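You operate a simulated robot arm through the tools that you are given. There is no shell and no other tool. Be economical: measure what you need, move in short steps, check, and stop when the job is done.

You run a simulated two-armed robot. Do the job below in one go: nothing can be reset, and whatever is moved stays where it is left.

Task
Take the basket of nuts through wash, rinse and blue, then stand it back on the grate.
Fine: in that order; open the dye tank wide for it and leave it open; spill no nuts. Set down upright: green-handled basket.

Only the result counts: the job must be done as asked and must still hold three seconds after the hand-in. Knocking over, shifting, dropping, spilling or breaking anything else fails it.

Robot
Two 7-joint arms with two-finger parallel grippers on one trunk, on a base that drives. Base frame: it is fixed to the floor where the robot stands at the start and does not move with it; the origin is under the middle of the robot, x ahead of it, y to its left, z up. Units: mm, rad, N and s.
The left shoulder is at the start at [60, 143, 901], the right one opposite. With the tool pointing down near the work surface each hand reaches from about 300 to 720 mm from the robot's upright axis, wherever it stands, measured 20 degrees to its own side. Places, roughly: grate on the drip pan [1100, -900, 800]; green-handled basket [1000, -750, 1000]; small dye tank [1000, -300, 700]; small dye tank lid [1000, -300, 900]; small rinse tank [800, 100, 700]; small wash tank [600, 500, 700]. Payload 1.57 kg a hand.
The tool frame of a hand sits at the grasp point between the pads (the TCP): z along the fingers, y along the line on which they close. The tips reach 30 mm beyond it. Largest opening 110 mm; finger width 24, thickness 12; the body of the gripper, 48 by 112 mm, starts 78 mm behind the TCP.
Orientation is that of the tool frame in the base frame, as a unit quaternion [w, x, y, z]. With the fingers straight down and closing along the base's y, the tool's x points along the base's -x, its y along +y and its z along -z.

Tools
- The arms move only by the tool move_arm. It takes "left_commands", "right_commands" or both (then of equal length, played together; a hand with none holds still); each is a list that holds one entry, the list of rows, each a list of 7 numbers: the shift along the tool's x, y, z in mm, then the turn, a rotation vector about the tool's x, y, z in rad, then the opening, from 0 (shut) to 1 (fully open). In form: [[[tx, ty, tz, rx, ry, rz, grip], ...]]. A call has 1 to 8 rows; each row is the pose to reach, as a shift and turn from the pose commanded when the call began, along the tool's axes at that moment. A row lasts 0.2 s, in which the tool goes at most 50 mm and 0.15 rad; a call with a longer step from one row to the next is refused whole, and so is a gripper value outside its range. A pose out of reach is approached as far as the arm can. The call stops where the force on the tool passes 90 N (or 10 N more than at its start, if that is more) or the arm is blocked; 0.2 s more then pass. The fingers move at their own pace (about 45 mm/s each) and stop on an object; they squeeze with about 36 N. The grip force told is the motor's: it shows also when the fingers shut on nothing. Time passes only in rows, and 0.2 s behind the last, so rows that repeat a pose let the fingers close. It gives the time, the measured TCP pose, the force on the tool (base axes), the opening and the grip force at its end, in the units of the frame above (readings bear some noise), with the torque about the TCP (base axes, N m) and any sound that the robot's microphone picked up.
- Cameras (640 x 400 px; columns grow to the right, rows downward): "scene" is now at [53.3, 7.1, 1520.1]; the picture's right is [0.09, -1.00, 0.00], its down [-0.66, -0.06, -0.75] and it looks along [0.75, 0.07, -0.66] (base axes); focal length 263 px, centre (320, 200). "left" rides on the left gripper at [70, -16, -141] in its tool frame; the picture's right is [0.23, 0.97, 0.00], its down [-0.86, 0.20, -0.48] and it looks along [-0.47, 0.11, 0.88] (tool axes); focal length 222 px, centre (320, 200). "right" rides on the right gripper at [70, 16, -141] in its tool frame; the picture's right is [-0.23, 0.97, 0.00], its down [-0.86, -0.20, -0.48] and it looks along [-0.47, -0.11, 0.88] (tool axes); focal length 222 px, centre (320, 200). There is no depth. A picture from a camera that has moved, and an enlarged one, comes with that camera's place and axes in the base frame and with its lens.
- grab_frame(camera): a new picture of that camera. The clock stands still meanwhile.
- lift_body(by): slides the trunk up (or, below 0, down) by that many mm; the arms and the scene camera ride with it, the base frame stays. It gives what a move gives, with no picture.
- roll_base(legs): drives the robot by 1 to 6 legs, each [ahead, left, turn to the left] in mm, mm and rad, along the robot's own axes; the way and the turn of a leg run together, so that a leg with both is an arc; at most 1500 mm and 3.142 rad a leg. The arms and the cameras ride along, it lands a little off, and it stops where it bumps. It gives what a move gives.
- aim_head(pan, tilt): turns the head with the scene camera to pan (to the left, within 1.501 rad either way) and tilt (down, from -0.506 to 1.204), counted from straight ahead of the robot. It gives what a move gives.
- zoom(camera, box): a new picture of the part [left, top, right, bottom] of that camera's present view, enlarged. The clock stands still meanwhile.
- close_job(): hands the job in; it is judged then, once.

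Work in short steps. Places have to be worked out from the pictures, the camera data and where the tool is seen: move nearer, look again, correct. Check each grasp and each placing, and mend what went wrong. You have 120 turns and 88 pictures in all, those below and enlarged ones among them. Open the grippers and draw the arms clear of the work before you hand the job in, unless the task says otherwise; then end with one line.

The tools are called after "Emit:" by a JSON object that holds its "method" and its "body". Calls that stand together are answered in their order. move_arm: Moves the arms, as the interface text tells. Its arguments: {"type":"object","properties":{"left_commands":{"type":"array","items":{"type":"array","items":{"type":"array","items":{"type":"number"}}}},"right_commands":{"type":"array","items":{"type":"array","items":{"type":"array","items":{"type":"number"}}}}},"required":[]} The other tools are called the same way: lift_body (by) slides the trunk up or down; roll_base (legs) drives the base; aim_head (pan, tilt) turns the head that bears the scene camera; grab_frame (camera) takes a picture; zoom (camera, box) takes an enlarged picture of a part of a camera's view; close_job () hands the job in.

At the start:

```text
time: 0.0
left_ee_pos: [573.6, 149.2, 999.5]
left_orientation: [0.001, 0.0, 1.0, 0.0]
left_wrist_force: [-0.2, 0.0, 0.2]
left_ft_torque: [0.0, 0.0, -0.03]
left_gripper_width: 109.9
left_grasp_force: 0.1
right_ee_pos: [470.2, -264.3, 999.7]
right_orientation: [0.0, 0.0, 1.0, 0.0]
right_wrist_force: [-0.1, 0.4, -0.9]
right_ft_torque: [0.01, 0.03, 0.03]
right_gripper_width: 109.9
right_grasp_force: 0.1
trunk travel left (down, up): [-500.0, 90.0]
robot x, y, heading: [-0.2, 1.6, -0.002]
head pan, tilt: [0.094, 0.719]
```

scene: 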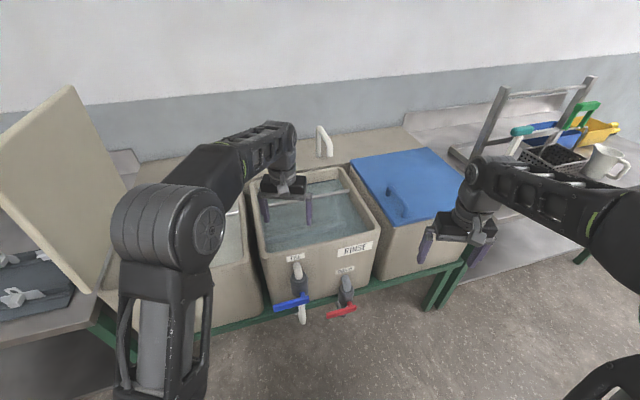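
right: 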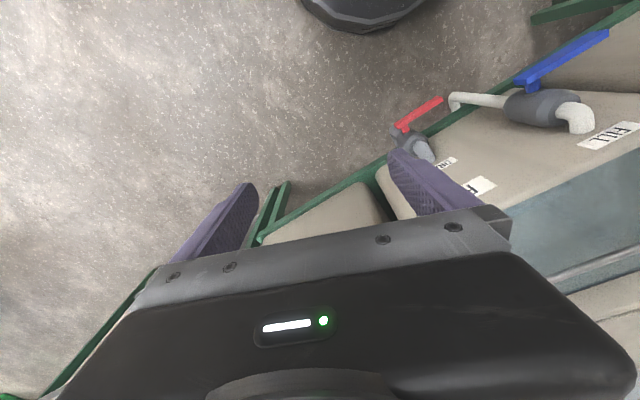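
left: 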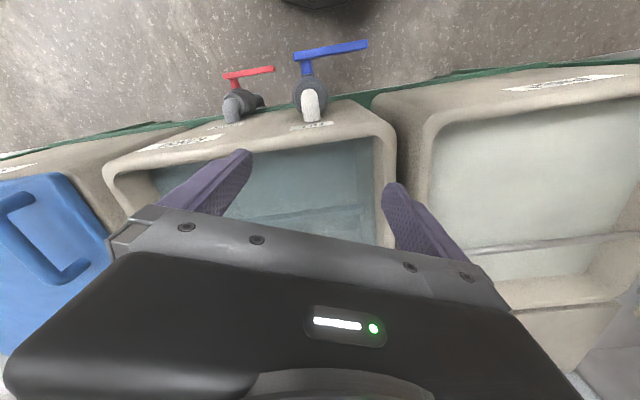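

The tanks run on a diagonal line in front of me with the dye lid (blue) closed, baskets on the rack to the right. I look to the right and left to see everything better.

Emit:
{"method": "aim_head", "body": {"pan": -0.7, "tilt": 0.5}}

Emit:
{"method": "grab_frame", "body": {"camera": "scene"}}

Emit:
{"method": "zoom", "body": {"camera": "scene", "box": [200, 60, 520, 260]}}

```text
time: 1.1
left_ee_pos: [573.3, 149.7, 997.9]
left_orientation: [0.0, 0.0, 1.0, 0.0]
left_wrist_force: [0.3, 0.0, -0.5]
left_ft_torque: [0.01, 0.02, -0.02]
left_gripper_width: 110.3
left_grasp_force: 0.0
right_ee_pos: [471.2, -263.3, 1000.5]
right_orientation: [0.0, 0.0, 1.0, 0.001]
right_wrist_force: [0.2, -0.3, -1.2]
right_ft_torque: [-0.02, -0.02, 0.02]
right_gripper_width: 110.0
right_grasp_force: 0.0
trunk travel left (down, up): [-500.0, 90.0]
robot x, y, heading: [0.3, 1.8, 0.003]
head pan, tilt: [-0.7, 0.499]
```

```text
84 pictures are left
camera scene: at [39.1, -59.3, 1539.4], right [-0.64, -0.77, 0.0], down [-0.37, 0.31, -0.88], along [0.67, -0.56, -0.48], focal length 263 px, centre (320, 200)
```

scene: 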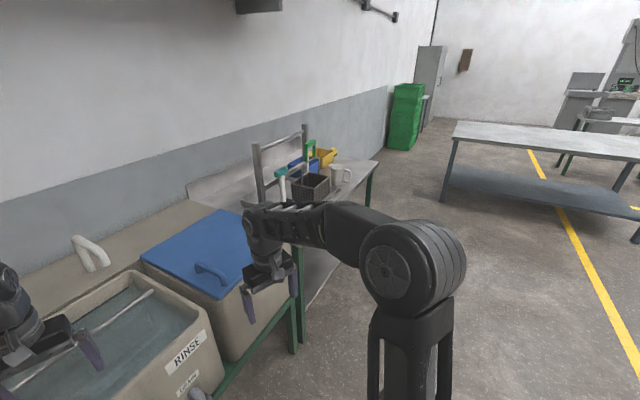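

```text
2.00 times, centred on (360, 160) of scene
camera zoom: at [39.1, -59.3, 1539.4], right [-0.64, -0.77, 0.0], down [-0.37, 0.31, -0.88], along [0.67, -0.56, -0.48], focal length 526 px, centre (240, 280)
```

zoom: 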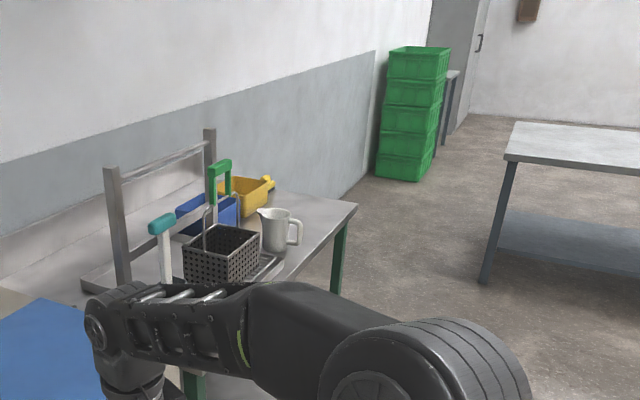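

The tank line faces a heading of about 0.46 rad. I back off, turn square to the bench and slide right to stand before the baskets.

Emit:
{"method": "roll_base", "body": {"legs": [[-250, 0, 0], [0, 0, 0.464], [0, -1050, 0]]}}

Emit:
{"method": "aim_head", "body": {"pan": -0.1, "tilt": 0.65}}

Emit:
{"method": "grab_frame", "body": {"camera": "scene"}}

```text
time: 9.3
left_ee_pos: [669.1, -550.8, 1000.4]
left_orientation: [0.0, -0.229, 0.974, 0.001]
left_wrist_force: [0.4, -0.6, 0.1]
left_ft_torque: [0.03, -0.01, 0.01]
left_gripper_width: 109.9
left_grasp_force: 0.0
right_ee_pos: [760.6, -968.4, 1001.3]
right_orientation: [0.001, -0.229, 0.973, 0.0]
right_wrist_force: [-0.4, -1.0, -0.1]
right_ft_torque: [-0.01, 0.02, -0.03]
right_gripper_width: 110.2
right_grasp_force: 0.1
trunk travel left (down, up): [-500.0, 90.0]
robot x, y, heading: [220.0, -940.3, 0.464]
head pan, tilt: [-0.7, 0.499]
```

```text
time: 10.3
left_ee_pos: [668.9, -550.7, 1000.6]
left_orientation: [0.0, -0.228, 0.974, 0.0]
left_wrist_force: [-0.4, -0.5, 0.4]
left_ft_torque: [-0.01, -0.02, 0.02]
left_gripper_width: 110.1
left_grasp_force: 0.1
right_ee_pos: [761.8, -967.3, 999.1]
right_orientation: [0.0, -0.229, 0.973, 0.001]
right_wrist_force: [0.7, 0.5, 0.4]
right_ft_torque: [0.01, -0.01, 0.0]
right_gripper_width: 109.9
right_grasp_force: 0.1
trunk travel left (down, up): [-500.0, 90.0]
robot x, y, heading: [223.3, -940.3, 0.462]
head pan, tilt: [-0.099, 0.649]
```

```text
82 pictures are left
camera scene: at [275.7, -923.4, 1526.1], right [0.35, -0.94, 0.0], down [-0.57, -0.21, -0.8], along [0.75, 0.28, -0.6], focal length 263 px, centre (320, 200)
```

scene: 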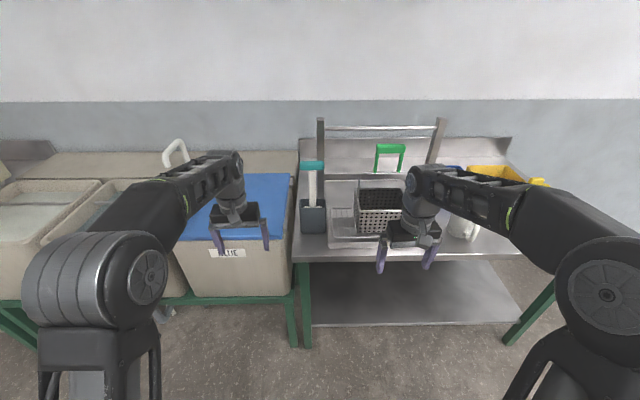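

Now facing the bench squarely. I zoom in on the basket and rack, and on the dye lid.

Emit:
{"method": "zoom", "body": {"camera": "scene", "box": [290, 110, 450, 270]}}

Emit:
{"method": "zoom", "body": {"camera": "scene", "box": [120, 130, 320, 310]}}

Emit:
{"method": "grab_frame", "body": {"camera": "right"}}

Emit:
{"method": "grab_frame", "body": {"camera": "left"}}

```text
2.50 times, centred on (370, 190) of scene
camera zoom: at [275.7, -923.4, 1526.1], right [0.35, -0.94, 0.0], down [-0.57, -0.21, -0.8], along [0.75, 0.28, -0.6], focal length 658 px, centre (195, 225)
```

zoom: 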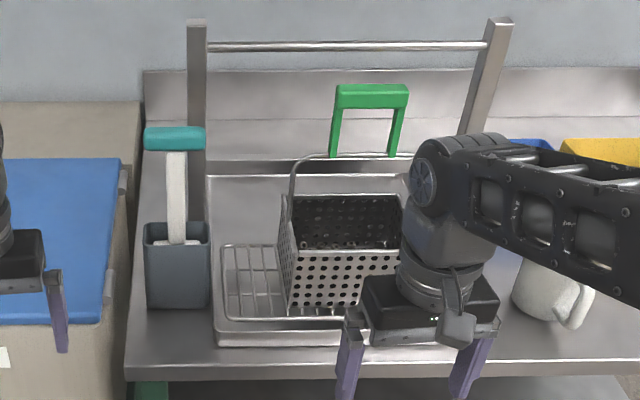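

```text
2.22 times, centred on (220, 220) of scene
camera zoom: at [275.7, -923.4, 1526.1], right [0.35, -0.94, 0.0], down [-0.57, -0.21, -0.8], along [0.75, 0.28, -0.6], focal length 585 px, centre (542, 156)
```

zoom: 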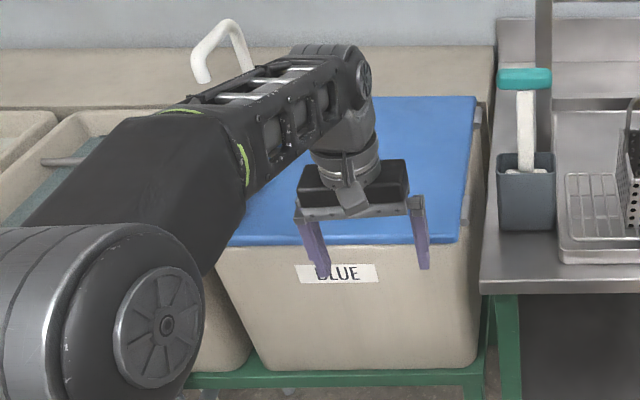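

```text
79 pictures are left
camera right: at [689.9, -983.8, 1142.0], right [-0.23, 0.97, 0.0], down [0.85, 0.2, 0.48], along [0.47, 0.11, -0.88], focal length 222 px, centre (320, 200)
```

right: 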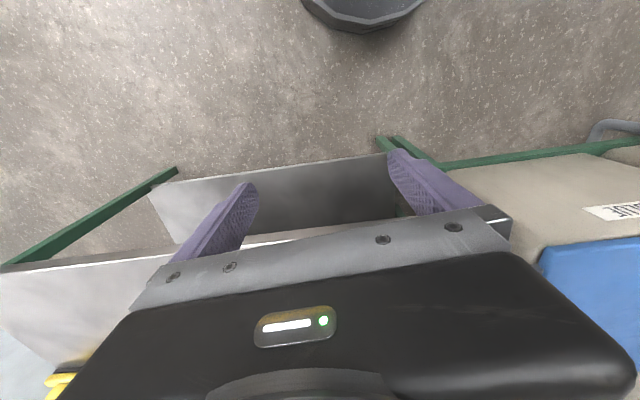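

```text
78 pictures are left
camera left: at [614.1, -597.1, 1140.8], right [-0.64, 0.77, 0.0], down [0.68, 0.56, 0.48], along [0.37, 0.3, -0.88], focal length 222 px, centre (320, 200)
```

left: 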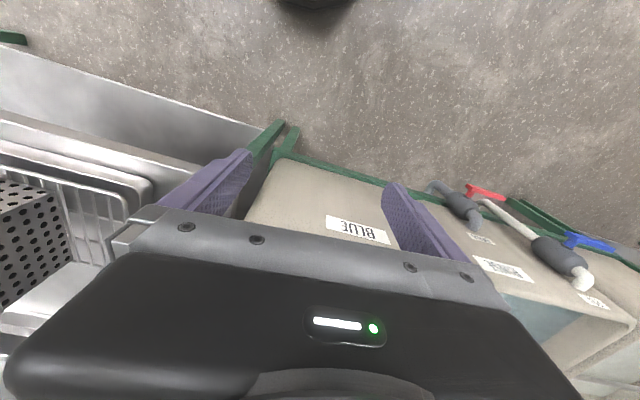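

The green D-handle stands above the perforated basket at about (1115,-865,1135); the dye lid seems hinged on its right with the handle to the left. I go to stand before the dye tank with the trunk raised, and look.

Emit:
{"method": "lift_body", "body": {"by": 88}}

Emit:
{"method": "roll_base", "body": {"legs": [[0, 340, 0]]}}

Emit:
{"method": "move_arm", "body": {"right_commands": [[[0, -40, 0, 0, 0, 0, 1], [0, -80, 0, 0, 0, 0, 1], [0, -120, 0, 0, 0, 0, 1], [0, -150, 0, 0, 0, 0, 1]]]}}

Emit:
{"method": "aim_head", "body": {"pan": -0.1, "tilt": 0.75}}

Emit:
{"method": "grab_frame", "body": {"camera": "scene"}}

```text
time: 11.5
left_ee_pos: [669.3, -550.9, 1088.2]
left_orientation: [0.0, -0.228, 0.974, 0.0]
left_wrist_force: [0.8, -0.3, 0.2]
left_ft_torque: [-0.02, 0.01, -0.03]
left_gripper_width: 110.3
left_grasp_force: 0.0
right_ee_pos: [761.0, -967.0, 1087.0]
right_orientation: [0.0, -0.229, 0.973, 0.0]
right_wrist_force: [0.2, -0.4, 0.5]
right_ft_torque: [-0.02, 0.02, -0.02]
right_gripper_width: 110.1
right_grasp_force: 0.1
trunk travel left (down, up): [-588.0, 2.0]
robot x, y, heading: [224.1, -939.1, 0.462]
head pan, tilt: [-0.099, 0.649]
```

```text
time: 13.8
left_ee_pos: [518.6, -248.1, 1087.5]
left_orientation: [0.0, -0.227, 0.974, 0.0]
left_wrist_force: [-0.5, 0.7, -0.3]
left_ft_torque: [-0.01, -0.01, 0.01]
left_gripper_width: 110.1
left_grasp_force: 0.0
right_ee_pos: [610.9, -663.4, 1087.6]
right_orientation: [0.0, -0.227, 0.974, 0.0]
right_wrist_force: [-0.2, 1.2, 0.1]
right_ft_torque: [-0.01, 0.03, 0.0]
right_gripper_width: 110.3
right_grasp_force: 0.1
trunk travel left (down, up): [-588.0, 2.0]
robot x, y, heading: [71.7, -636.8, 0.454]
head pan, tilt: [-0.099, 0.649]
```

```text
time: 14.8
left_ee_pos: [520.0, -248.4, 1087.4]
left_orientation: [0.0, -0.228, 0.974, 0.0]
left_wrist_force: [0.0, -0.2, 0.4]
left_ft_torque: [-0.01, -0.02, 0.0]
left_gripper_width: 109.7
left_grasp_force: 0.1
right_ee_pos: [675.8, -800.9, 1087.2]
right_orientation: [0.0, -0.228, 0.974, 0.0]
right_wrist_force: [-0.2, 0.3, 0.3]
right_ft_torque: [-0.02, 0.04, 0.04]
right_gripper_width: 109.9
right_grasp_force: 0.1
trunk travel left (down, up): [-588.0, 2.0]
robot x, y, heading: [69.8, -636.9, 0.459]
head pan, tilt: [-0.099, 0.649]
```

```text
time: 15.4
left_ee_pos: [519.3, -249.8, 1087.7]
left_orientation: [-0.001, -0.227, 0.974, 0.0]
left_wrist_force: [0.5, 0.8, -0.1]
left_ft_torque: [0.0, -0.02, 0.0]
left_gripper_width: 110.2
left_grasp_force: 0.0
right_ee_pos: [675.6, -800.7, 1088.0]
right_orientation: [0.001, -0.227, 0.974, 0.0]
right_wrist_force: [-0.4, -0.5, -0.1]
right_ft_torque: [-0.01, -0.01, 0.01]
right_gripper_width: 110.0
right_grasp_force: 0.1
trunk travel left (down, up): [-588.0, 2.0]
robot x, y, heading: [69.2, -637.4, 0.461]
head pan, tilt: [-0.099, 0.75]
```

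```text
77 pictures are left
camera scene: at [121.5, -621.1, 1605.5], right [0.35, -0.94, 0.0], down [-0.64, -0.24, -0.73], along [0.68, 0.26, -0.68], focal length 263 px, centre (320, 200)
```

scene: 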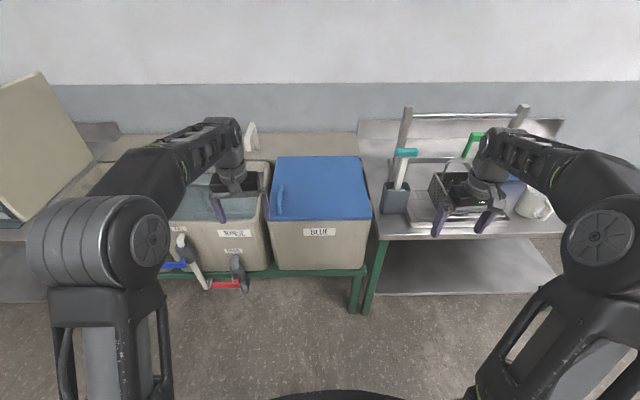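

Emit:
{"method": "zoom", "body": {"camera": "scene", "box": [240, 130, 400, 290]}}

Emit:
{"method": "zoom", "body": {"camera": "scene", "box": [380, 90, 560, 250]}}

Emit:
{"method": "zoom", "body": {"camera": "scene", "box": [0, 60, 280, 300]}}

```text
2.50 times, centred on (320, 210) of scene
camera zoom: at [121.5, -621.1, 1605.5], right [0.35, -0.94, 0.0], down [-0.64, -0.24, -0.73], along [0.68, 0.26, -0.68], focal length 658 px, centre (320, 175)
```

zoom: 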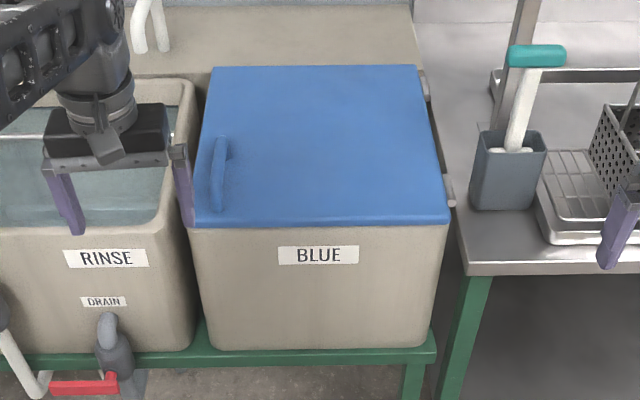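

```text
2.50 times, centred on (470, 170) of scene
camera zoom: at [121.5, -621.1, 1605.5], right [0.35, -0.94, 0.0], down [-0.64, -0.24, -0.73], along [0.68, 0.26, -0.68], focal length 658 px, centre (-55, 275)
```

zoom: 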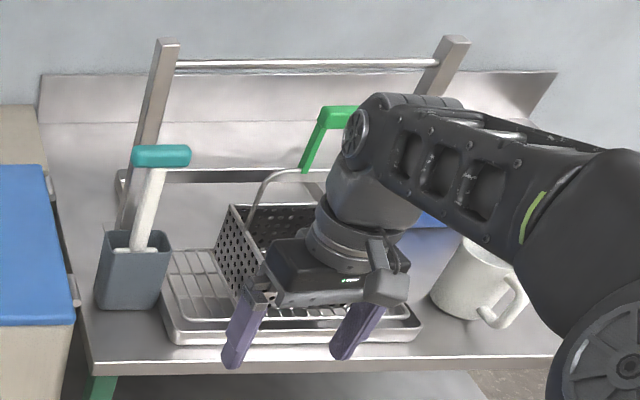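

```text
1.67 times, centred on (140, 180) of scene
camera zoom: at [121.5, -621.1, 1605.5], right [0.35, -0.94, 0.0], down [-0.64, -0.24, -0.73], along [0.68, 0.26, -0.68], focal length 439 px, centre (620, 233)
```

zoom: 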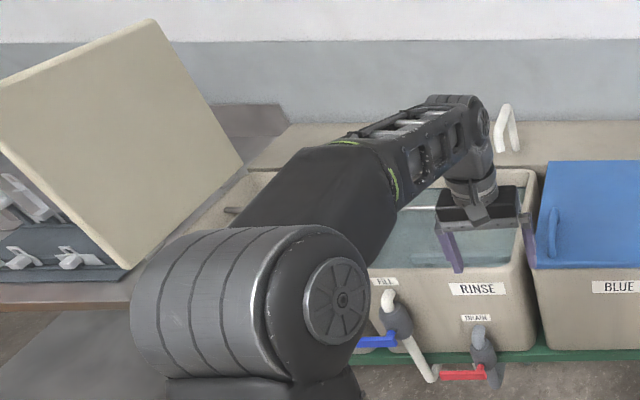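

The lid hinges on the right, its handle bar about (790,-187,~885), and the bench normal is nearer 0.38 rad. I pull the right hand inward (teal scraper reaches z≈1095), spread the left hand out, then drive square up to the dye tank.

Emit:
{"method": "move_arm", "body": {"right_commands": [[[0, 45, 0, 0, 0, 0, 1], [0, 90, 0, 0, 0, 0, 1], [0, 135, 0, 0, 0, 0, 1], [0, 180, 0, 0, 0, 0, 1], [0, 210, 0, 0, 0, 0, 1]]], "left_commands": [[[0, 45, 0, 0, 0, 0, 1], [0, 90, 0, 0, 0, 0, 1], [0, 135, 0, 0, 0, 0, 1], [0, 180, 0, 0, 0, 0, 1], [0, 210, 0, 0, 0, 0, 1]]]}}

Emit:
{"method": "roll_base", "body": {"legs": [[0, 0, -0.08], [330, 60, 0]]}}

Emit:
{"method": "grab_frame", "body": {"camera": "right"}}

Emit:
{"method": "grab_frame", "body": {"camera": "scene"}}

```text
time: 16.6
left_ee_pos: [424.7, -60.3, 1087.4]
left_orientation: [0.0, -0.227, 0.974, 0.0]
left_wrist_force: [-0.1, 0.0, -0.2]
left_ft_torque: [-0.01, 0.0, 0.02]
left_gripper_width: 110.1
left_grasp_force: 0.1
right_ee_pos: [582.7, -610.9, 1088.4]
right_orientation: [0.0, -0.228, 0.974, 0.0]
right_wrist_force: [-0.4, 0.5, -1.0]
right_ft_torque: [-0.02, 0.0, 0.03]
right_gripper_width: 110.1
right_grasp_force: 0.1
trunk travel left (down, up): [-588.0, 2.0]
robot x, y, heading: [69.4, -633.1, 0.462]
head pan, tilt: [-0.099, 0.75]
```

```text
time: 19.3
left_ee_pos: [756.7, 89.9, 1086.2]
left_orientation: [0.0, -0.189, 0.982, 0.001]
left_wrist_force: [-0.1, 0.7, -0.1]
left_ft_torque: [-0.03, 0.0, -0.02]
left_gripper_width: 110.0
left_grasp_force: 0.0
right_ee_pos: [871.7, -472.0, 1088.4]
right_orientation: [0.0, -0.189, 0.982, 0.001]
right_wrist_force: [-0.4, 0.2, -0.4]
right_ft_torque: [-0.02, 0.01, -0.02]
right_gripper_width: 110.0
right_grasp_force: 0.1
trunk travel left (down, up): [-588.0, 2.0]
robot x, y, heading: [356.7, -455.7, 0.382]
head pan, tilt: [-0.099, 0.75]
```

```text
73 pictures are left
camera right: at [799.2, -482.3, 1229.6], right [-0.15, 0.99, 0.0], down [0.87, 0.13, 0.48], along [0.47, 0.07, -0.88], focal length 222 px, centre (320, 200)
```

right: 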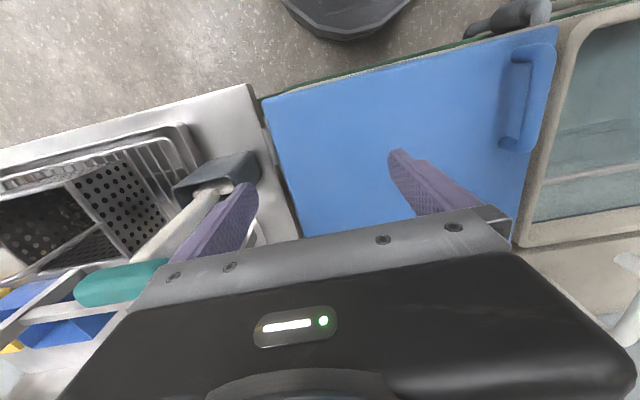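

```text
72 pictures are left
camera scene: at [409.9, -445.1, 1605.5], right [0.28, -0.96, 0.0], down [-0.66, -0.19, -0.73], along [0.7, 0.2, -0.68], focal length 263 px, centre (320, 200)
```

scene: 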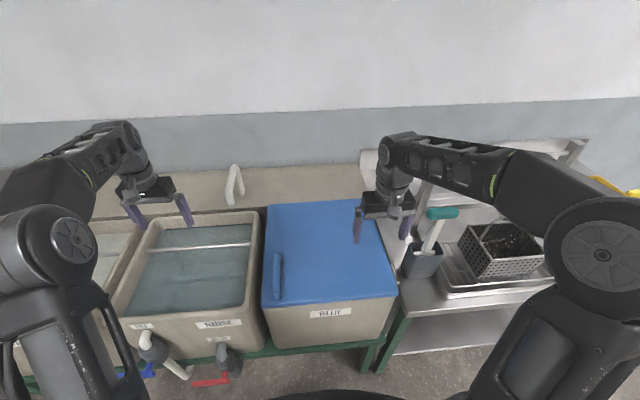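

Triangulated, the handle bar is near (781,-210,~895). I move the right hand above it and look again.

Emit:
{"method": "move_arm", "body": {"right_commands": [[[0, 45, 0, 0, 0, 0, 1], [0, 90, 0, 0, 0, 0, 1], [0, 135, 0, 0, 0, 0, 1], [-5, 180, 0, 0, 0, 0, 1], [-10, 225, 20, 0, 0, 0, 1], [-10, 270, 50, 0, 0, 0, 0.6], [-10, 275, 80, 0, 0, 0, 0.6]]]}}

Emit:
{"method": "grab_frame", "body": {"camera": "right"}}

Emit:
{"method": "zoom", "body": {"camera": "scene", "box": [220, 170, 380, 330]}}

```text
refused: row 6 steps farther than a row can; nothing moved
```

```text
71 pictures are left
camera right: at [799.2, -482.3, 1229.6], right [-0.15, 0.99, 0.0], down [0.87, 0.13, 0.48], along [0.47, 0.07, -0.88], focal length 222 px, centre (320, 200)
```

right: 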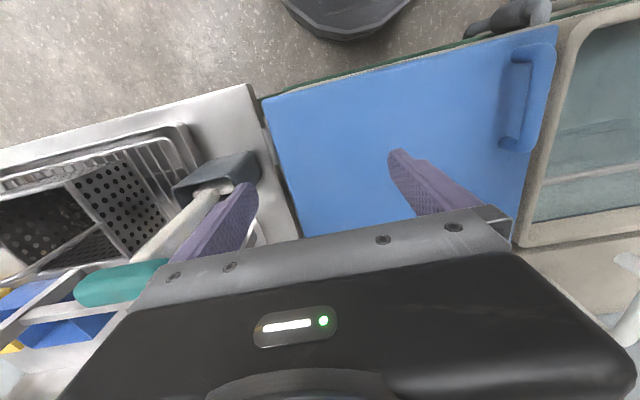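

```text
2.50 times, centred on (300, 250) of scene
camera zoom: at [409.9, -445.1, 1605.5], right [0.28, -0.96, 0.0], down [-0.66, -0.19, -0.73], along [0.7, 0.2, -0.68], focal length 658 px, centre (370, 75)
```

zoom: 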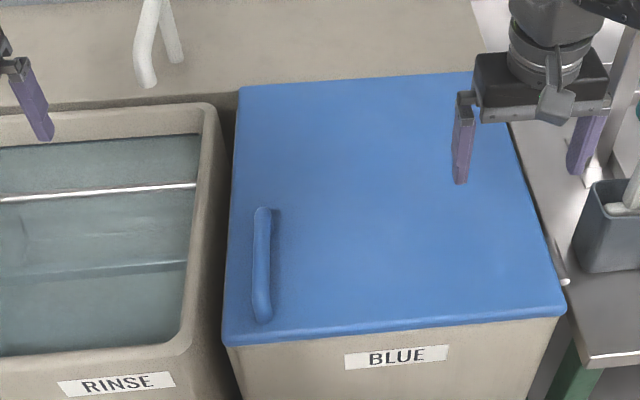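

A row was too long; I repeat with shorter steps.

Emit:
{"method": "move_arm", "body": {"right_commands": [[[0, 45, 0, 0, 0, 0, 1], [0, 90, 0, 0, 0, 0, 1], [0, 135, 0, 0, 0, 0, 1], [-5, 180, 0, 0, 0, 0, 0.8], [-10, 225, 10, 0, 0, 0, 0.6], [-10, 265, 35, 0, 0, 0, 0.6], [-10, 277, 80, 0, 0, 0, 0.6]]]}}

Emit:
{"method": "grab_frame", "body": {"camera": "right"}}

Emit:
{"method": "zoom", "body": {"camera": "scene", "box": [220, 170, 380, 330]}}

```text
time: 20.9
left_ee_pos: [755.3, 89.6, 1087.7]
left_orientation: [0.001, -0.19, 0.982, 0.0]
left_wrist_force: [0.0, 0.2, -0.1]
left_ft_torque: [0.01, 0.03, -0.03]
left_gripper_width: 110.2
left_grasp_force: 0.0
right_ee_pos: [777.6, -210.5, 1009.3]
right_orientation: [0.0, -0.19, 0.982, 0.0]
right_wrist_force: [0.1, -0.3, -0.5]
right_ft_torque: [-0.02, 0.01, -0.02]
right_gripper_width: 66.0
right_grasp_force: 0.0
trunk travel left (down, up): [-588.0, 2.0]
robot x, y, heading: [356.8, -458.8, 0.38]
head pan, tilt: [-0.099, 0.75]
```

```text
69 pictures are left
camera right: at [704.9, -221.7, 1150.8], right [-0.15, 0.99, 0.0], down [0.87, 0.13, 0.48], along [0.47, 0.07, -0.88], focal length 222 px, centre (320, 200)
```

right: 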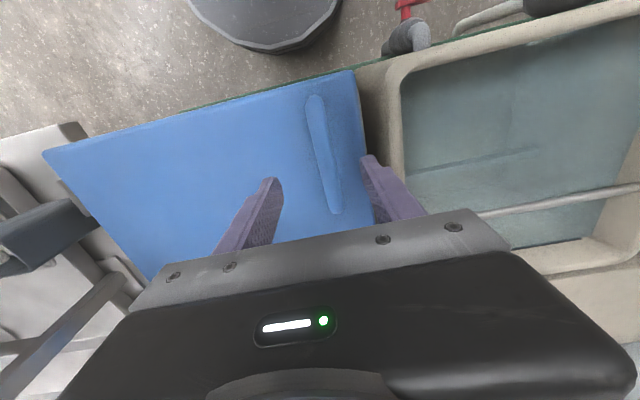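

```text
2.50 times, centred on (300, 250) of scene
camera zoom: at [409.4, -445.3, 1605.5], right [0.28, -0.96, 0.0], down [-0.66, -0.19, -0.73], along [0.7, 0.2, -0.68], focal length 658 px, centre (370, 75)
```

zoom: 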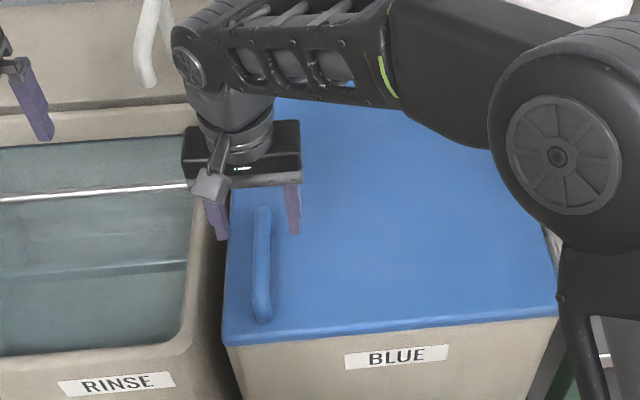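

The bar is under the hand, about 7 mm to the left and 8 mm ahead. I go down to z≈893 and close.

Emit:
{"method": "move_arm", "body": {"right_commands": [[[-8, 7, 40, 0, 0, 0, 0.6], [-8, 7, 80, 0, 0, 0, 0.6], [-8, 7, 114, 0, 0, 0, 0.6], [-8, 7, 114, 0, 0, 0, 0.1], [-8, 7, 114, 0, 0, 0, 0], [-8, 7, 114, 0, 0, 0, 0], [-8, 7, 114, 0, 0, 0, 0]]]}}

Emit:
{"method": "grab_frame", "body": {"camera": "right"}}

```text
time: 22.3
left_ee_pos: [754.9, 87.6, 1088.4]
left_orientation: [0.001, -0.189, 0.982, 0.0]
left_wrist_force: [-0.4, -0.7, -0.1]
left_ft_torque: [0.02, 0.01, 0.01]
left_gripper_width: 109.9
left_grasp_force: 0.1
right_ee_pos: [787.4, -205.4, 903.0]
right_orientation: [0.007, -0.186, 0.982, 0.002]
right_wrist_force: [-3.6, -17.1, 46.3]
right_ft_torque: [-1.28, 0.37, 0.06]
right_gripper_width: 31.8
right_grasp_force: 11.4
trunk travel left (down, up): [-588.0, 2.0]
robot x, y, heading: [355.0, -458.4, 0.376]
head pan, tilt: [-0.099, 0.75]
stopped in row 6 (right hand): the force on the tool passed its limit (the readings are from after the stop); the commanded pose is now the measured one
```

```text
67 pictures are left
camera right: at [713.4, -216.7, 1045.0], right [-0.15, 0.99, 0.0], down [0.86, 0.13, 0.49], along [0.48, 0.07, -0.87], focal length 222 px, centre (320, 200)
```

right: 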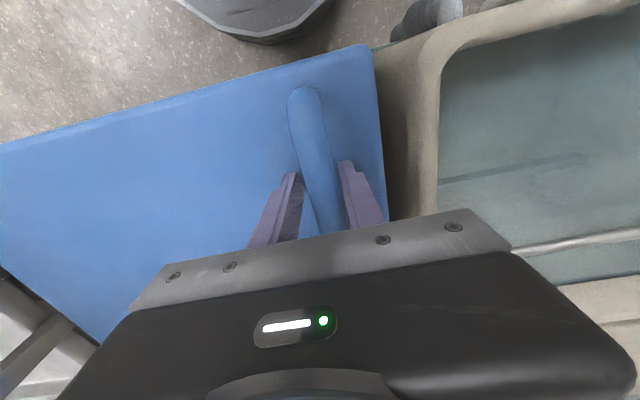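

The fingertips pressed on the lid (lid top ≈870). I lift 12 mm with the fingers open a bit, then close on the bar.

Emit:
{"method": "move_arm", "body": {"right_commands": [[[0, 0, -6, 0, 0, 0, 0.5], [0, 2, -12, 0, 0, 0, 0.5], [0, 3, -12, 0, 0, 0, 0.2], [0, 3, -12, 0, 0, 0, 0], [0, 3, -12, 0, 0, 0, 0], [0, 3, -12, 0, 0, 0, 0], [0, 3, -12, 0, 0, 0, 0]]]}}

```text
time: 23.9
left_ee_pos: [757.6, 88.8, 1088.1]
left_orientation: [0.0, -0.189, 0.982, 0.001]
left_wrist_force: [-0.5, -0.6, 0.0]
left_ft_torque: [-0.01, -0.02, 0.01]
left_gripper_width: 109.9
left_grasp_force: 0.2
right_ee_pos: [786.0, -201.1, 910.7]
right_orientation: [0.004, -0.189, 0.982, 0.0]
right_wrist_force: [0.0, -2.9, -2.0]
right_ft_torque: [-0.13, 0.36, 0.01]
right_gripper_width: 19.8
right_grasp_force: 33.7
trunk travel left (down, up): [-588.0, 2.0]
robot x, y, heading: [359.9, -457.4, 0.382]
head pan, tilt: [-0.099, 0.75]
```

The bar is gripped (19.8 mm, 34 N). I start swinging the lid up along its arc about the right-hand hinge.

Emit:
{"method": "move_arm", "body": {"right_commands": [[[0, -8.6, -43, -0.12, 0, 0, 0], [0, -22.3, -84.6, -0.24, 0, 0, 0], [0, -40.8, -124.3, -0.36, 0, 0, 0], [0, -64, -161.5, -0.48, 0, 0, 0]]]}}

Emit:
{"method": "grab_frame", "body": {"camera": "scene"}}

```text
time: 24.9
left_ee_pos: [756.6, 89.3, 1088.5]
left_orientation: [0.0, -0.189, 0.982, 0.0]
left_wrist_force: [0.5, -0.3, 0.3]
left_ft_torque: [0.01, 0.02, 0.01]
left_gripper_width: 109.8
left_grasp_force: 0.0
right_ee_pos: [808.3, -259.8, 1075.2]
right_orientation: [-0.04, -0.184, 0.954, 0.235]
right_wrist_force: [2.8, -0.6, -0.8]
right_ft_torque: [0.25, -0.65, -0.86]
right_gripper_width: 19.8
right_grasp_force: 33.6
trunk travel left (down, up): [-588.0, 2.0]
robot x, y, heading: [358.3, -460.9, 0.378]
head pan, tilt: [-0.099, 0.75]
```

```text
66 pictures are left
camera scene: at [409.5, -446.6, 1605.5], right [0.28, -0.96, 0.0], down [-0.66, -0.19, -0.73], along [0.7, 0.2, -0.68], focal length 263 px, centre (320, 200)
```

scene: 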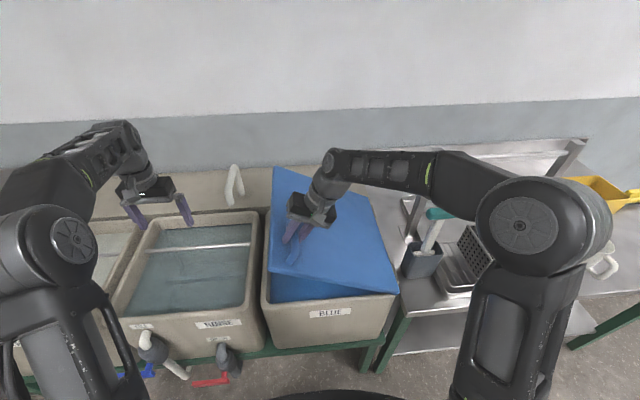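

The lid follows with hardly any force. The arc looks the same in the tool's own axes, so I continue another 0.6 rad.

Emit:
{"method": "move_arm", "body": {"right_commands": [[[0, -8.6, -43, -0.12, 0, 0, 0], [0, -22.3, -84.6, -0.24, 0, 0, 0], [0, -40.8, -124.3, -0.36, 0, 0, 0], [0, -64, -161.5, -0.48, 0, 0, 0], [0, -91.4, -195.7, -0.6, 0, 0, 0]]]}}

Emit:
{"method": "grab_frame", "body": {"camera": "scene"}}

```text
time: 26.1
left_ee_pos: [757.1, 90.7, 1087.1]
left_orientation: [-0.001, -0.189, 0.982, -0.001]
left_wrist_force: [0.6, 0.0, 1.4]
left_ft_torque: [-0.02, 0.05, -0.02]
left_gripper_width: 109.9
left_grasp_force: 0.0
right_ee_pos: [867.2, -416.1, 1206.1]
right_orientation: [-0.099, -0.169, 0.84, 0.505]
right_wrist_force: [2.2, 10.2, 21.8]
right_ft_torque: [-0.39, 1.07, 0.48]
right_gripper_width: 19.9
right_grasp_force: 33.9
trunk travel left (down, up): [-588.0, 2.0]
robot x, y, heading: [359.7, -456.6, 0.377]
head pan, tilt: [-0.099, 0.75]
```

```text
65 pictures are left
camera scene: at [410.3, -443.5, 1605.4], right [0.28, -0.96, 0.0], down [-0.66, -0.19, -0.73], along [0.7, 0.2, -0.68], focal length 263 px, centre (320, 200)
```

scene: 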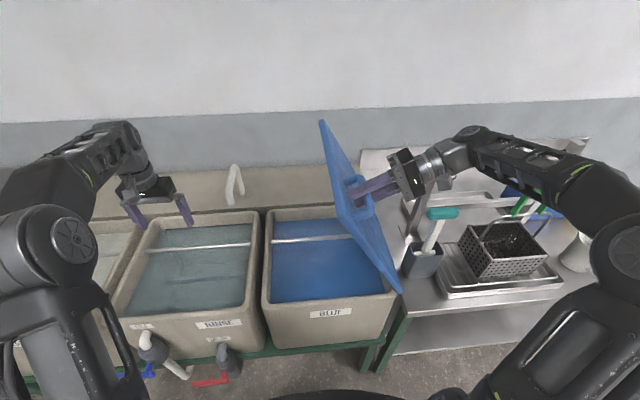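

The lid stands at about 62° and the blue dye shows. I continue to about 90°.

Emit:
{"method": "move_arm", "body": {"right_commands": [[[0, -9, -42, -0.12, 0, 0, 0], [0, -23, -83, -0.24, 0, 0, 0], [0, -42, -122, -0.36, 0, 0, 0], [0, -65, -159, -0.48, 0, 0, 0]]]}}

Emit:
{"method": "grab_frame", "body": {"camera": "scene"}}

```text
time: 26.5
left_ee_pos: [751.5, 90.7, 1089.8]
left_orientation: [0.001, -0.19, 0.982, 0.0]
left_wrist_force: [0.2, 0.4, 0.8]
left_ft_torque: [0.05, 0.01, 0.01]
left_gripper_width: 109.9
left_grasp_force: 0.0
right_ee_pos: [881.9, -454.0, 1216.6]
right_orientation: [-0.119, -0.14, 0.809, 0.559]
right_wrist_force: [-7.4, 15.5, 68.6]
right_ft_torque: [0.16, -0.73, 0.59]
right_gripper_width: 23.3
right_grasp_force: 35.1
right hand out of reach, approached as far as the arm can: row 2
trunk travel left (down, up): [-588.0, 2.0]
robot x, y, heading: [357.8, -456.0, 0.381]
head pan, tilt: [-0.099, 0.75]
stopped in row 2 (right hand): the force on the tool passed its limit (the readings are from after the stop); the commanded pose is now the measured one
```

```text
64 pictures are left
camera scene: at [402.2, -445.1, 1606.8], right [0.28, -0.96, 0.0], down [-0.65, -0.19, -0.73], along [0.71, 0.2, -0.68], focal length 263 px, centre (320, 200)
```

scene: 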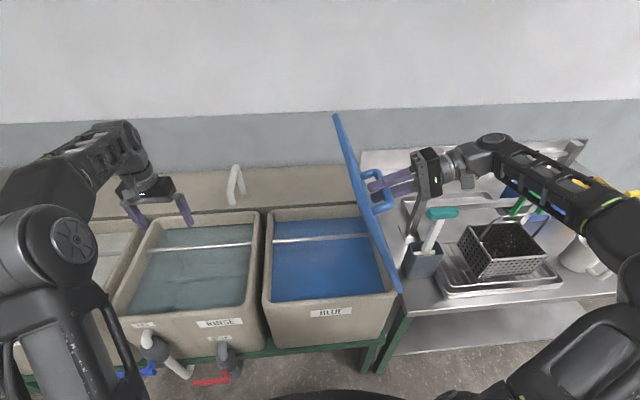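

The arm nears its reach limit with the lid at ~70°. I relax the hand's pose, then use the base: sliding right carries the gripped handle over the top.

Emit:
{"method": "move_arm", "body": {"right_commands": [[[0, 0, 0, 0.03, 0, 0, 0], [0, 0, 0, 0.06, 0, 0, 0]]]}}

```text
time: 27.1
left_ee_pos: [748.5, 92.6, 1088.5]
left_orientation: [0.002, -0.191, 0.982, -0.002]
left_wrist_force: [-0.3, 0.5, -0.1]
left_ft_torque: [-0.01, 0.02, -0.02]
left_gripper_width: 109.8
left_grasp_force: 0.0
right_ee_pos: [880.5, -450.8, 1216.1]
right_orientation: [-0.117, -0.14, 0.825, 0.534]
right_wrist_force: [-7.3, 20.1, 70.4]
right_ft_torque: [0.29, -1.01, -0.04]
right_gripper_width: 24.9
right_grasp_force: 36.6
trunk travel left (down, up): [-588.0, 2.0]
robot x, y, heading: [358.8, -457.2, 0.382]
head pan, tilt: [-0.099, 0.75]
```

The hand presses down on the handle with 70 N; I ease it up by 12 mm.

Emit:
{"method": "move_arm", "body": {"right_commands": [[[0, 4.5, -2, 0, 0, 0, 0], [0, 11, -5, 0, 0, 0, 0]]]}}

Emit:
{"method": "zoom", "body": {"camera": "scene", "box": [310, 90, 510, 310]}}

```text
time: 27.7
left_ee_pos: [750.8, 89.1, 1087.8]
left_orientation: [0.001, -0.189, 0.982, -0.001]
left_wrist_force: [0.9, 0.4, -0.6]
left_ft_torque: [0.03, 0.0, 0.0]
left_gripper_width: 109.8
left_grasp_force: 0.2
right_ee_pos: [883.7, -458.7, 1220.5]
right_orientation: [-0.118, -0.137, 0.828, 0.53]
right_wrist_force: [-6.6, 9.2, 40.6]
right_ft_torque: [0.08, -0.46, 1.18]
right_gripper_width: 21.0
right_grasp_force: 34.2
trunk travel left (down, up): [-588.0, 2.0]
robot x, y, heading: [356.7, -454.4, 0.384]
head pan, tilt: [-0.099, 0.75]
```

```text
1.82 times, centred on (410, 200) of scene
camera zoom: at [403.8, -445.2, 1605.3], right [0.28, -0.96, 0.0], down [-0.65, -0.19, -0.73], along [0.7, 0.2, -0.68], focal length 479 px, centre (156, 200)
```

zoom: 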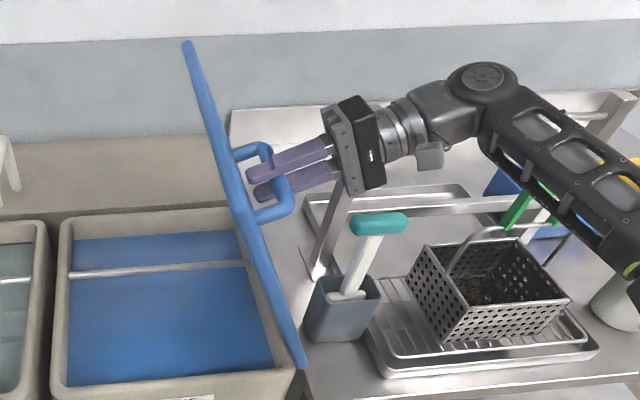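

Still 40 N down; I ease up a little more, then roll the base 70 mm to the right.

Emit:
{"method": "move_arm", "body": {"right_commands": [[[0, 6, -3, 0, 0, 0, 0], [0, 14, -6, 0, 0, 0, 0]]]}}

Emit:
{"method": "roll_base", "body": {"legs": [[0, -70, 0]]}}

Emit:
{"method": "grab_frame", "body": {"camera": "scene"}}

```text
time: 28.3
left_ee_pos: [751.0, 91.4, 1088.9]
left_orientation: [0.002, -0.191, 0.982, 0.0]
left_wrist_force: [0.3, 0.4, -0.1]
left_ft_torque: [0.02, -0.01, -0.02]
left_gripper_width: 109.8
left_grasp_force: 0.0
right_ee_pos: [883.8, -457.4, 1219.8]
right_orientation: [-0.116, -0.137, 0.829, 0.529]
right_wrist_force: [-13.8, 6.0, 34.3]
right_ft_torque: [0.13, -0.46, 0.99]
right_gripper_width: 20.7
right_grasp_force: 33.9
right hand out of reach, approached as far as the arm can: row 1, 2
trunk travel left (down, up): [-588.0, 2.0]
robot x, y, heading: [360.4, -454.1, 0.38]
head pan, tilt: [-0.099, 0.75]
```

```text
time: 29.3
left_ee_pos: [776.5, 25.8, 1090.8]
left_orientation: [0.003, -0.191, 0.982, 0.0]
left_wrist_force: [0.4, -0.5, -0.1]
left_ft_torque: [0.04, 0.03, -0.03]
left_gripper_width: 110.0
left_grasp_force: 0.0
right_ee_pos: [909.5, -520.1, 1228.2]
right_orientation: [-0.114, -0.137, 0.825, 0.536]
right_wrist_force: [-0.3, 4.6, 73.7]
right_ft_torque: [0.36, -1.25, -0.38]
right_gripper_width: 22.7
right_grasp_force: 34.8
trunk travel left (down, up): [-588.0, 2.0]
robot x, y, heading: [386.0, -519.7, 0.387]
head pan, tilt: [-0.099, 0.75]
```

```text
62 pictures are left
camera scene: at [428.4, -511.0, 1606.0], right [0.28, -0.96, 0.0], down [-0.65, -0.19, -0.73], along [0.71, 0.2, -0.68], focal length 263 px, centre (320, 200)
```

scene: 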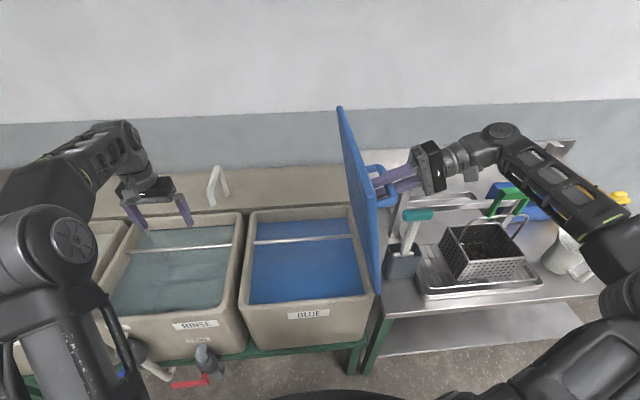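

The lid is near vertical (~82°). I roll another 70 mm to the right to take it past vertical.

Emit:
{"method": "roll_base", "body": {"legs": [[0, -70, 0]]}}

Emit:
{"method": "grab_frame", "body": {"camera": "scene"}}

```text
time: 30.3
left_ee_pos: [802.2, -32.9, 1086.5]
left_orientation: [0.001, -0.191, 0.982, -0.002]
left_wrist_force: [0.4, -0.9, -0.1]
left_ft_torque: [0.06, 0.02, 0.02]
left_gripper_width: 109.8
left_grasp_force: 0.1
right_ee_pos: [932.8, -575.2, 1235.4]
right_orientation: [-0.114, -0.142, 0.821, 0.541]
right_wrist_force: [-12.7, 39.6, 37.5]
right_ft_torque: [0.57, -0.53, 0.46]
right_gripper_width: 20.6
right_grasp_force: 33.5
trunk travel left (down, up): [-588.0, 2.0]
robot x, y, heading: [409.5, -584.9, 0.385]
head pan, tilt: [-0.099, 0.75]
```

```text
61 pictures are left
camera scene: at [455.1, -567.1, 1605.8], right [0.28, -0.96, 0.01], down [-0.65, -0.19, -0.73], along [0.7, 0.2, -0.68], focal length 263 px, centre (320, 200)
```

scene: 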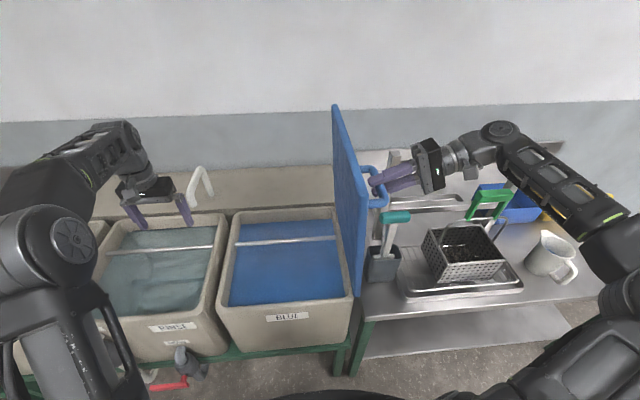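

The lid is about 87-88°, nearly vertical. I nudge a further 40 mm right and check the reaction.

Emit:
{"method": "roll_base", "body": {"legs": [[0, -40, 0]]}}

Emit:
{"method": "zoom", "body": {"camera": "scene", "box": [230, 80, 490, 310]}}

```text
time: 31.2
left_ee_pos: [821.2, -76.2, 1088.3]
left_orientation: [0.0, -0.191, 0.982, 0.0]
left_wrist_force: [-0.1, -0.4, -0.5]
left_ft_torque: [0.04, -0.03, 0.0]
left_gripper_width: 109.8
left_grasp_force: 0.1
right_ee_pos: [952.9, -620.6, 1233.3]
right_orientation: [-0.116, -0.142, 0.82, 0.542]
right_wrist_force: [0.6, -1.1, -0.1]
right_ft_torque: [0.0, -0.01, -0.01]
right_gripper_width: 0.0
right_grasp_force: 21.6
trunk travel left (down, up): [-588.0, 2.0]
robot x, y, heading: [425.0, -624.8, 0.384]
head pan, tilt: [-0.099, 0.75]
```

```text
1.74 times, centred on (360, 195) of scene
camera zoom: at [475.3, -612.2, 1605.4], right [0.28, -0.96, 0.0], down [-0.65, -0.19, -0.73], along [0.7, 0.21, -0.68], focal length 458 px, centre (250, 209)
```

zoom: 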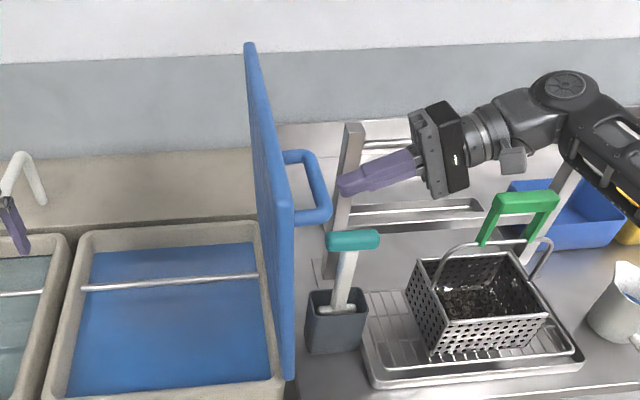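

The grip slipped off, but the lid stands past/at vertical by itself. To make sure it is truly wide, I back the right hand away and bring the left hand (shut) over to push gently on the lid's inside.

Emit:
{"method": "move_arm", "body": {"right_commands": [[[0, 0, -20, 0, 0, 0, 0], [0, 0, -40, 0, 0, 0, 0], [0, 0, -60, 0, 0, 0, 0], [0, 0, -80, 0, 0, 0, 0], [0, 0, -80, 0, 0, 0, 0], [0, 0, -80, 0, 0, 0, 0], [0, 0, -80, 0, 0, 0, 0], [0, 0, -80, 0, 0, 0, 0]]], "left_commands": [[[0, -35, -25, 0, 0, 0, 0.5], [0, -75, -50, 0, 0, 0, 0], [0, -120, -60, 0, 0, 0, 0], [0, -165, -60, 0, 0, 0, 0], [0, -210, -60, 0, 0, 0, 0], [0, -255, -60, 0, 0, 0, 0], [0, -300, -60, 0, 0, 0, 0], [0, -345, -60, 0, 0, 0, 0]]]}}

Emit:
{"method": "grab_frame", "body": {"camera": "scene"}}

```text
time: 33.0
left_ee_pos: [886.3, -274.4, 1177.9]
left_orientation: [0.033, -0.19, 0.981, 0.016]
left_wrist_force: [-0.3, 0.3, -0.2]
left_ft_torque: [-0.07, 0.0, 0.0]
left_gripper_width: 0.2
left_grasp_force: 21.4
left hand out of reach, approached as far as the arm can: row 2, 3, 4, 5, 6, 7, 8
right_ee_pos: [953.5, -615.8, 1232.3]
right_orientation: [-0.116, -0.141, 0.821, 0.542]
right_wrist_force: [0.2, 1.2, 1.1]
right_ft_torque: [0.0, -0.01, 0.04]
right_gripper_width: 0.0
right_grasp_force: 21.3
right hand out of reach, approached as far as the arm can: row 1, 2, 3, 4, 5, 6, 7, 8
trunk travel left (down, up): [-588.0, 2.0]
robot x, y, heading: [425.5, -624.7, 0.389]
head pan, tilt: [-0.099, 0.75]
```

```text
59 pictures are left
camera scene: at [476.6, -608.7, 1605.4], right [0.28, -0.96, 0.0], down [-0.66, -0.19, -0.73], along [0.7, 0.2, -0.68], focal length 263 px, centre (320, 200)
```

scene: 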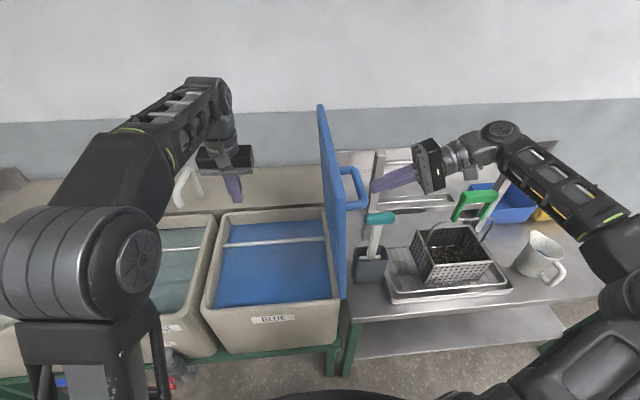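

The left arm reaches its limit at that height; I lower it to z≈1110 and continue to the right.

Emit:
{"method": "move_arm", "body": {"left_commands": [[[0, -20, 35, 0, 0, 0, 0], [0, -50, 70, 0, 0, 0, 0], [0, -90, 70, 0, 0, 0, 0], [0, -130, 70, 0, 0, 0, 0], [0, -170, 70, 0, 0, 0, 0], [0, -200, 70, 0, 0, 0, 0]]]}}

Emit:
{"method": "grab_frame", "body": {"camera": "scene"}}

```text
time: 34.5
left_ee_pos: [950.4, -423.0, 1108.1]
left_orientation: [0.028, -0.204, 0.978, 0.031]
left_wrist_force: [-28.5, 39.4, 4.3]
left_ft_torque: [-5.08, -3.28, -2.22]
left_gripper_width: 0.0
left_grasp_force: 21.5
right_ee_pos: [948.9, -612.7, 1234.9]
right_orientation: [-0.115, -0.144, 0.821, 0.54]
right_wrist_force: [-0.4, -1.1, -0.8]
right_ft_torque: [0.03, -0.04, -0.02]
right_gripper_width: 0.0
right_grasp_force: 21.6
trunk travel left (down, up): [-588.0, 2.0]
robot x, y, heading: [423.6, -619.9, 0.39]
head pan, tilt: [-0.099, 0.75]
stopped in row 6 (left hand): the force on the tool passed its limit (the readings are from after the stop); the commanded pose is now the measured one
```

```text
58 pictures are left
camera scene: at [466.9, -606.1, 1605.8], right [0.29, -0.96, 0.0], down [-0.65, -0.2, -0.73], along [0.7, 0.21, -0.68], focal length 263 px, centre (320, 200)
```

scene: 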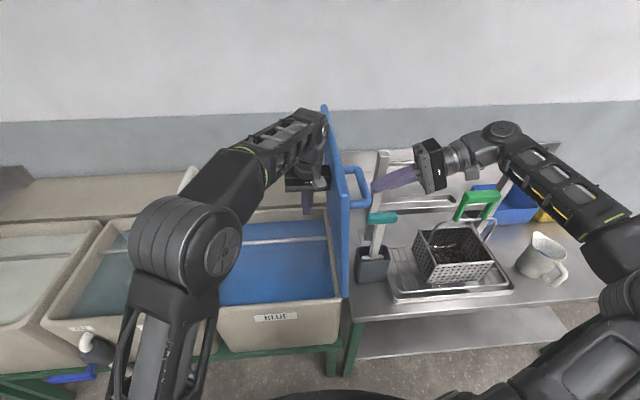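

The lid does not yield to a 40 N push: it is at its stop, wide open. I withdraw the left arm, then shift the base right a little to free the right hand from the lid handle.

Emit:
{"method": "move_arm", "body": {"left_commands": [[[0, 40, 0, 0, 0, 0, 0], [0, 85, 0, 0, 0, 0, 0], [0, 130, 0, 0, 0, 0, 0.5], [0, 175, 0, 0, 0, 0, 1], [0, 220, 0, 0, 0, 0, 1], [0, 265, 0, 0, 0, 0, 1], [0, 310, 0, 0, 0, 0, 1]]]}}

Emit:
{"method": "roll_base", "body": {"legs": [[0, -60, 0]]}}

Emit:
{"method": "grab_frame", "body": {"camera": "scene"}}

```text
time: 36.1
left_ee_pos: [837.7, -149.8, 1117.7]
left_orientation: [0.03, -0.198, 0.979, 0.028]
left_wrist_force: [0.4, 0.2, -0.1]
left_ft_torque: [-0.01, 0.02, -0.03]
left_gripper_width: 102.3
left_grasp_force: 0.1
right_ee_pos: [951.6, -616.2, 1232.8]
right_orientation: [-0.116, -0.142, 0.82, 0.542]
right_wrist_force: [0.0, 0.1, -0.8]
right_ft_torque: [-0.02, -0.01, 0.06]
right_gripper_width: 0.1
right_grasp_force: 20.8
trunk travel left (down, up): [-588.0, 2.0]
robot x, y, heading: [424.5, -619.1, 0.39]
head pan, tilt: [-0.099, 0.75]
```

```text
time: 37.0
left_ee_pos: [861.8, -208.8, 1119.7]
left_orientation: [0.029, -0.197, 0.98, 0.028]
left_wrist_force: [-0.2, -0.2, 0.3]
left_ft_torque: [0.05, 0.01, -0.02]
left_gripper_width: 110.1
left_grasp_force: 0.2
right_ee_pos: [976.0, -674.1, 1230.9]
right_orientation: [-0.115, -0.141, 0.82, 0.542]
right_wrist_force: [0.4, -0.8, -0.4]
right_ft_torque: [0.01, 0.01, 0.01]
right_gripper_width: 0.0
right_grasp_force: 21.4
trunk travel left (down, up): [-588.0, 2.0]
robot x, y, heading: [447.3, -679.6, 0.387]
head pan, tilt: [-0.099, 0.75]
```

```text
57 pictures are left
camera scene: at [498.2, -667.8, 1605.5], right [0.28, -0.96, 0.0], down [-0.65, -0.19, -0.73], along [0.7, 0.21, -0.68], focal length 263 px, centre (320, 200)
```

scene: 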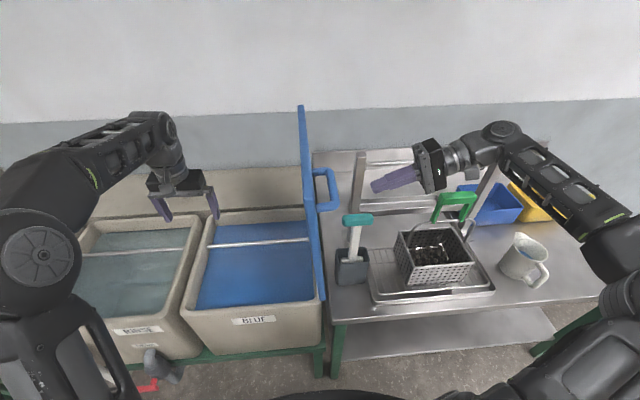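

The right hand is free and the dye tank stays open. I back the base off to re-posture the right arm for the basket grasp.

Emit:
{"method": "roll_base", "body": {"legs": [[-250, 0, 0]]}}

Emit:
{"method": "move_arm", "body": {"right_commands": [[[0, 0, -10, 0.14, 0, 0, 0], [0, 0, -20, 0.28, 0, 0, 0], [0, 0, -20, 0.42, 0, 0, 0.3], [0, 0, -20, 0.56, 0, 0, 0.6], [0, 0, -20, 0.7, 0, 0, 1], [0, 0, -20, 0.84, 0, 0, 1], [0, 0, -20, 0.98, 0, 0, 1], [0, 0, -20, 1.12, 0, 0, 1]]]}}

```text
time: 38.9
left_ee_pos: [630.7, -300.7, 1119.1]
left_orientation: [0.029, -0.199, 0.979, 0.028]
left_wrist_force: [0.5, -0.1, 0.0]
left_ft_torque: [0.02, 0.0, 0.0]
left_gripper_width: 110.2
left_grasp_force: 0.1
right_ee_pos: [744.3, -767.4, 1233.1]
right_orientation: [-0.117, -0.141, 0.821, 0.541]
right_wrist_force: [-0.6, -0.3, -0.1]
right_ft_torque: [-0.01, 0.0, 0.0]
right_gripper_width: 0.0
right_grasp_force: 21.3
trunk travel left (down, up): [-588.0, 2.0]
robot x, y, heading: [218.8, -771.0, 0.391]
head pan, tilt: [-0.099, 0.75]
```

```text
time: 40.9
left_ee_pos: [629.1, -301.4, 1119.5]
left_orientation: [0.03, -0.197, 0.98, 0.028]
left_wrist_force: [-1.1, 0.0, -0.4]
left_ft_torque: [0.01, -0.02, 0.0]
left_gripper_width: 110.3
left_grasp_force: 0.1
right_ee_pos: [719.2, -769.3, 1156.5]
right_orientation: [-0.054, -0.211, 0.969, 0.114]
right_wrist_force: [0.2, -0.3, 0.7]
right_ft_torque: [0.02, -0.01, 0.0]
right_gripper_width: 110.2
right_grasp_force: 0.0
right hand out of reach, approached as far as the arm can: row 1, 2, 3, 4, 5, 6, 7, 8
trunk travel left (down, up): [-588.0, 2.0]
robot x, y, heading: [214.4, -772.5, 0.389]
head pan, tilt: [-0.099, 0.75]
stopped in row 8 (right hand): the arm was blocked; the commanded pose is now the measured one
```

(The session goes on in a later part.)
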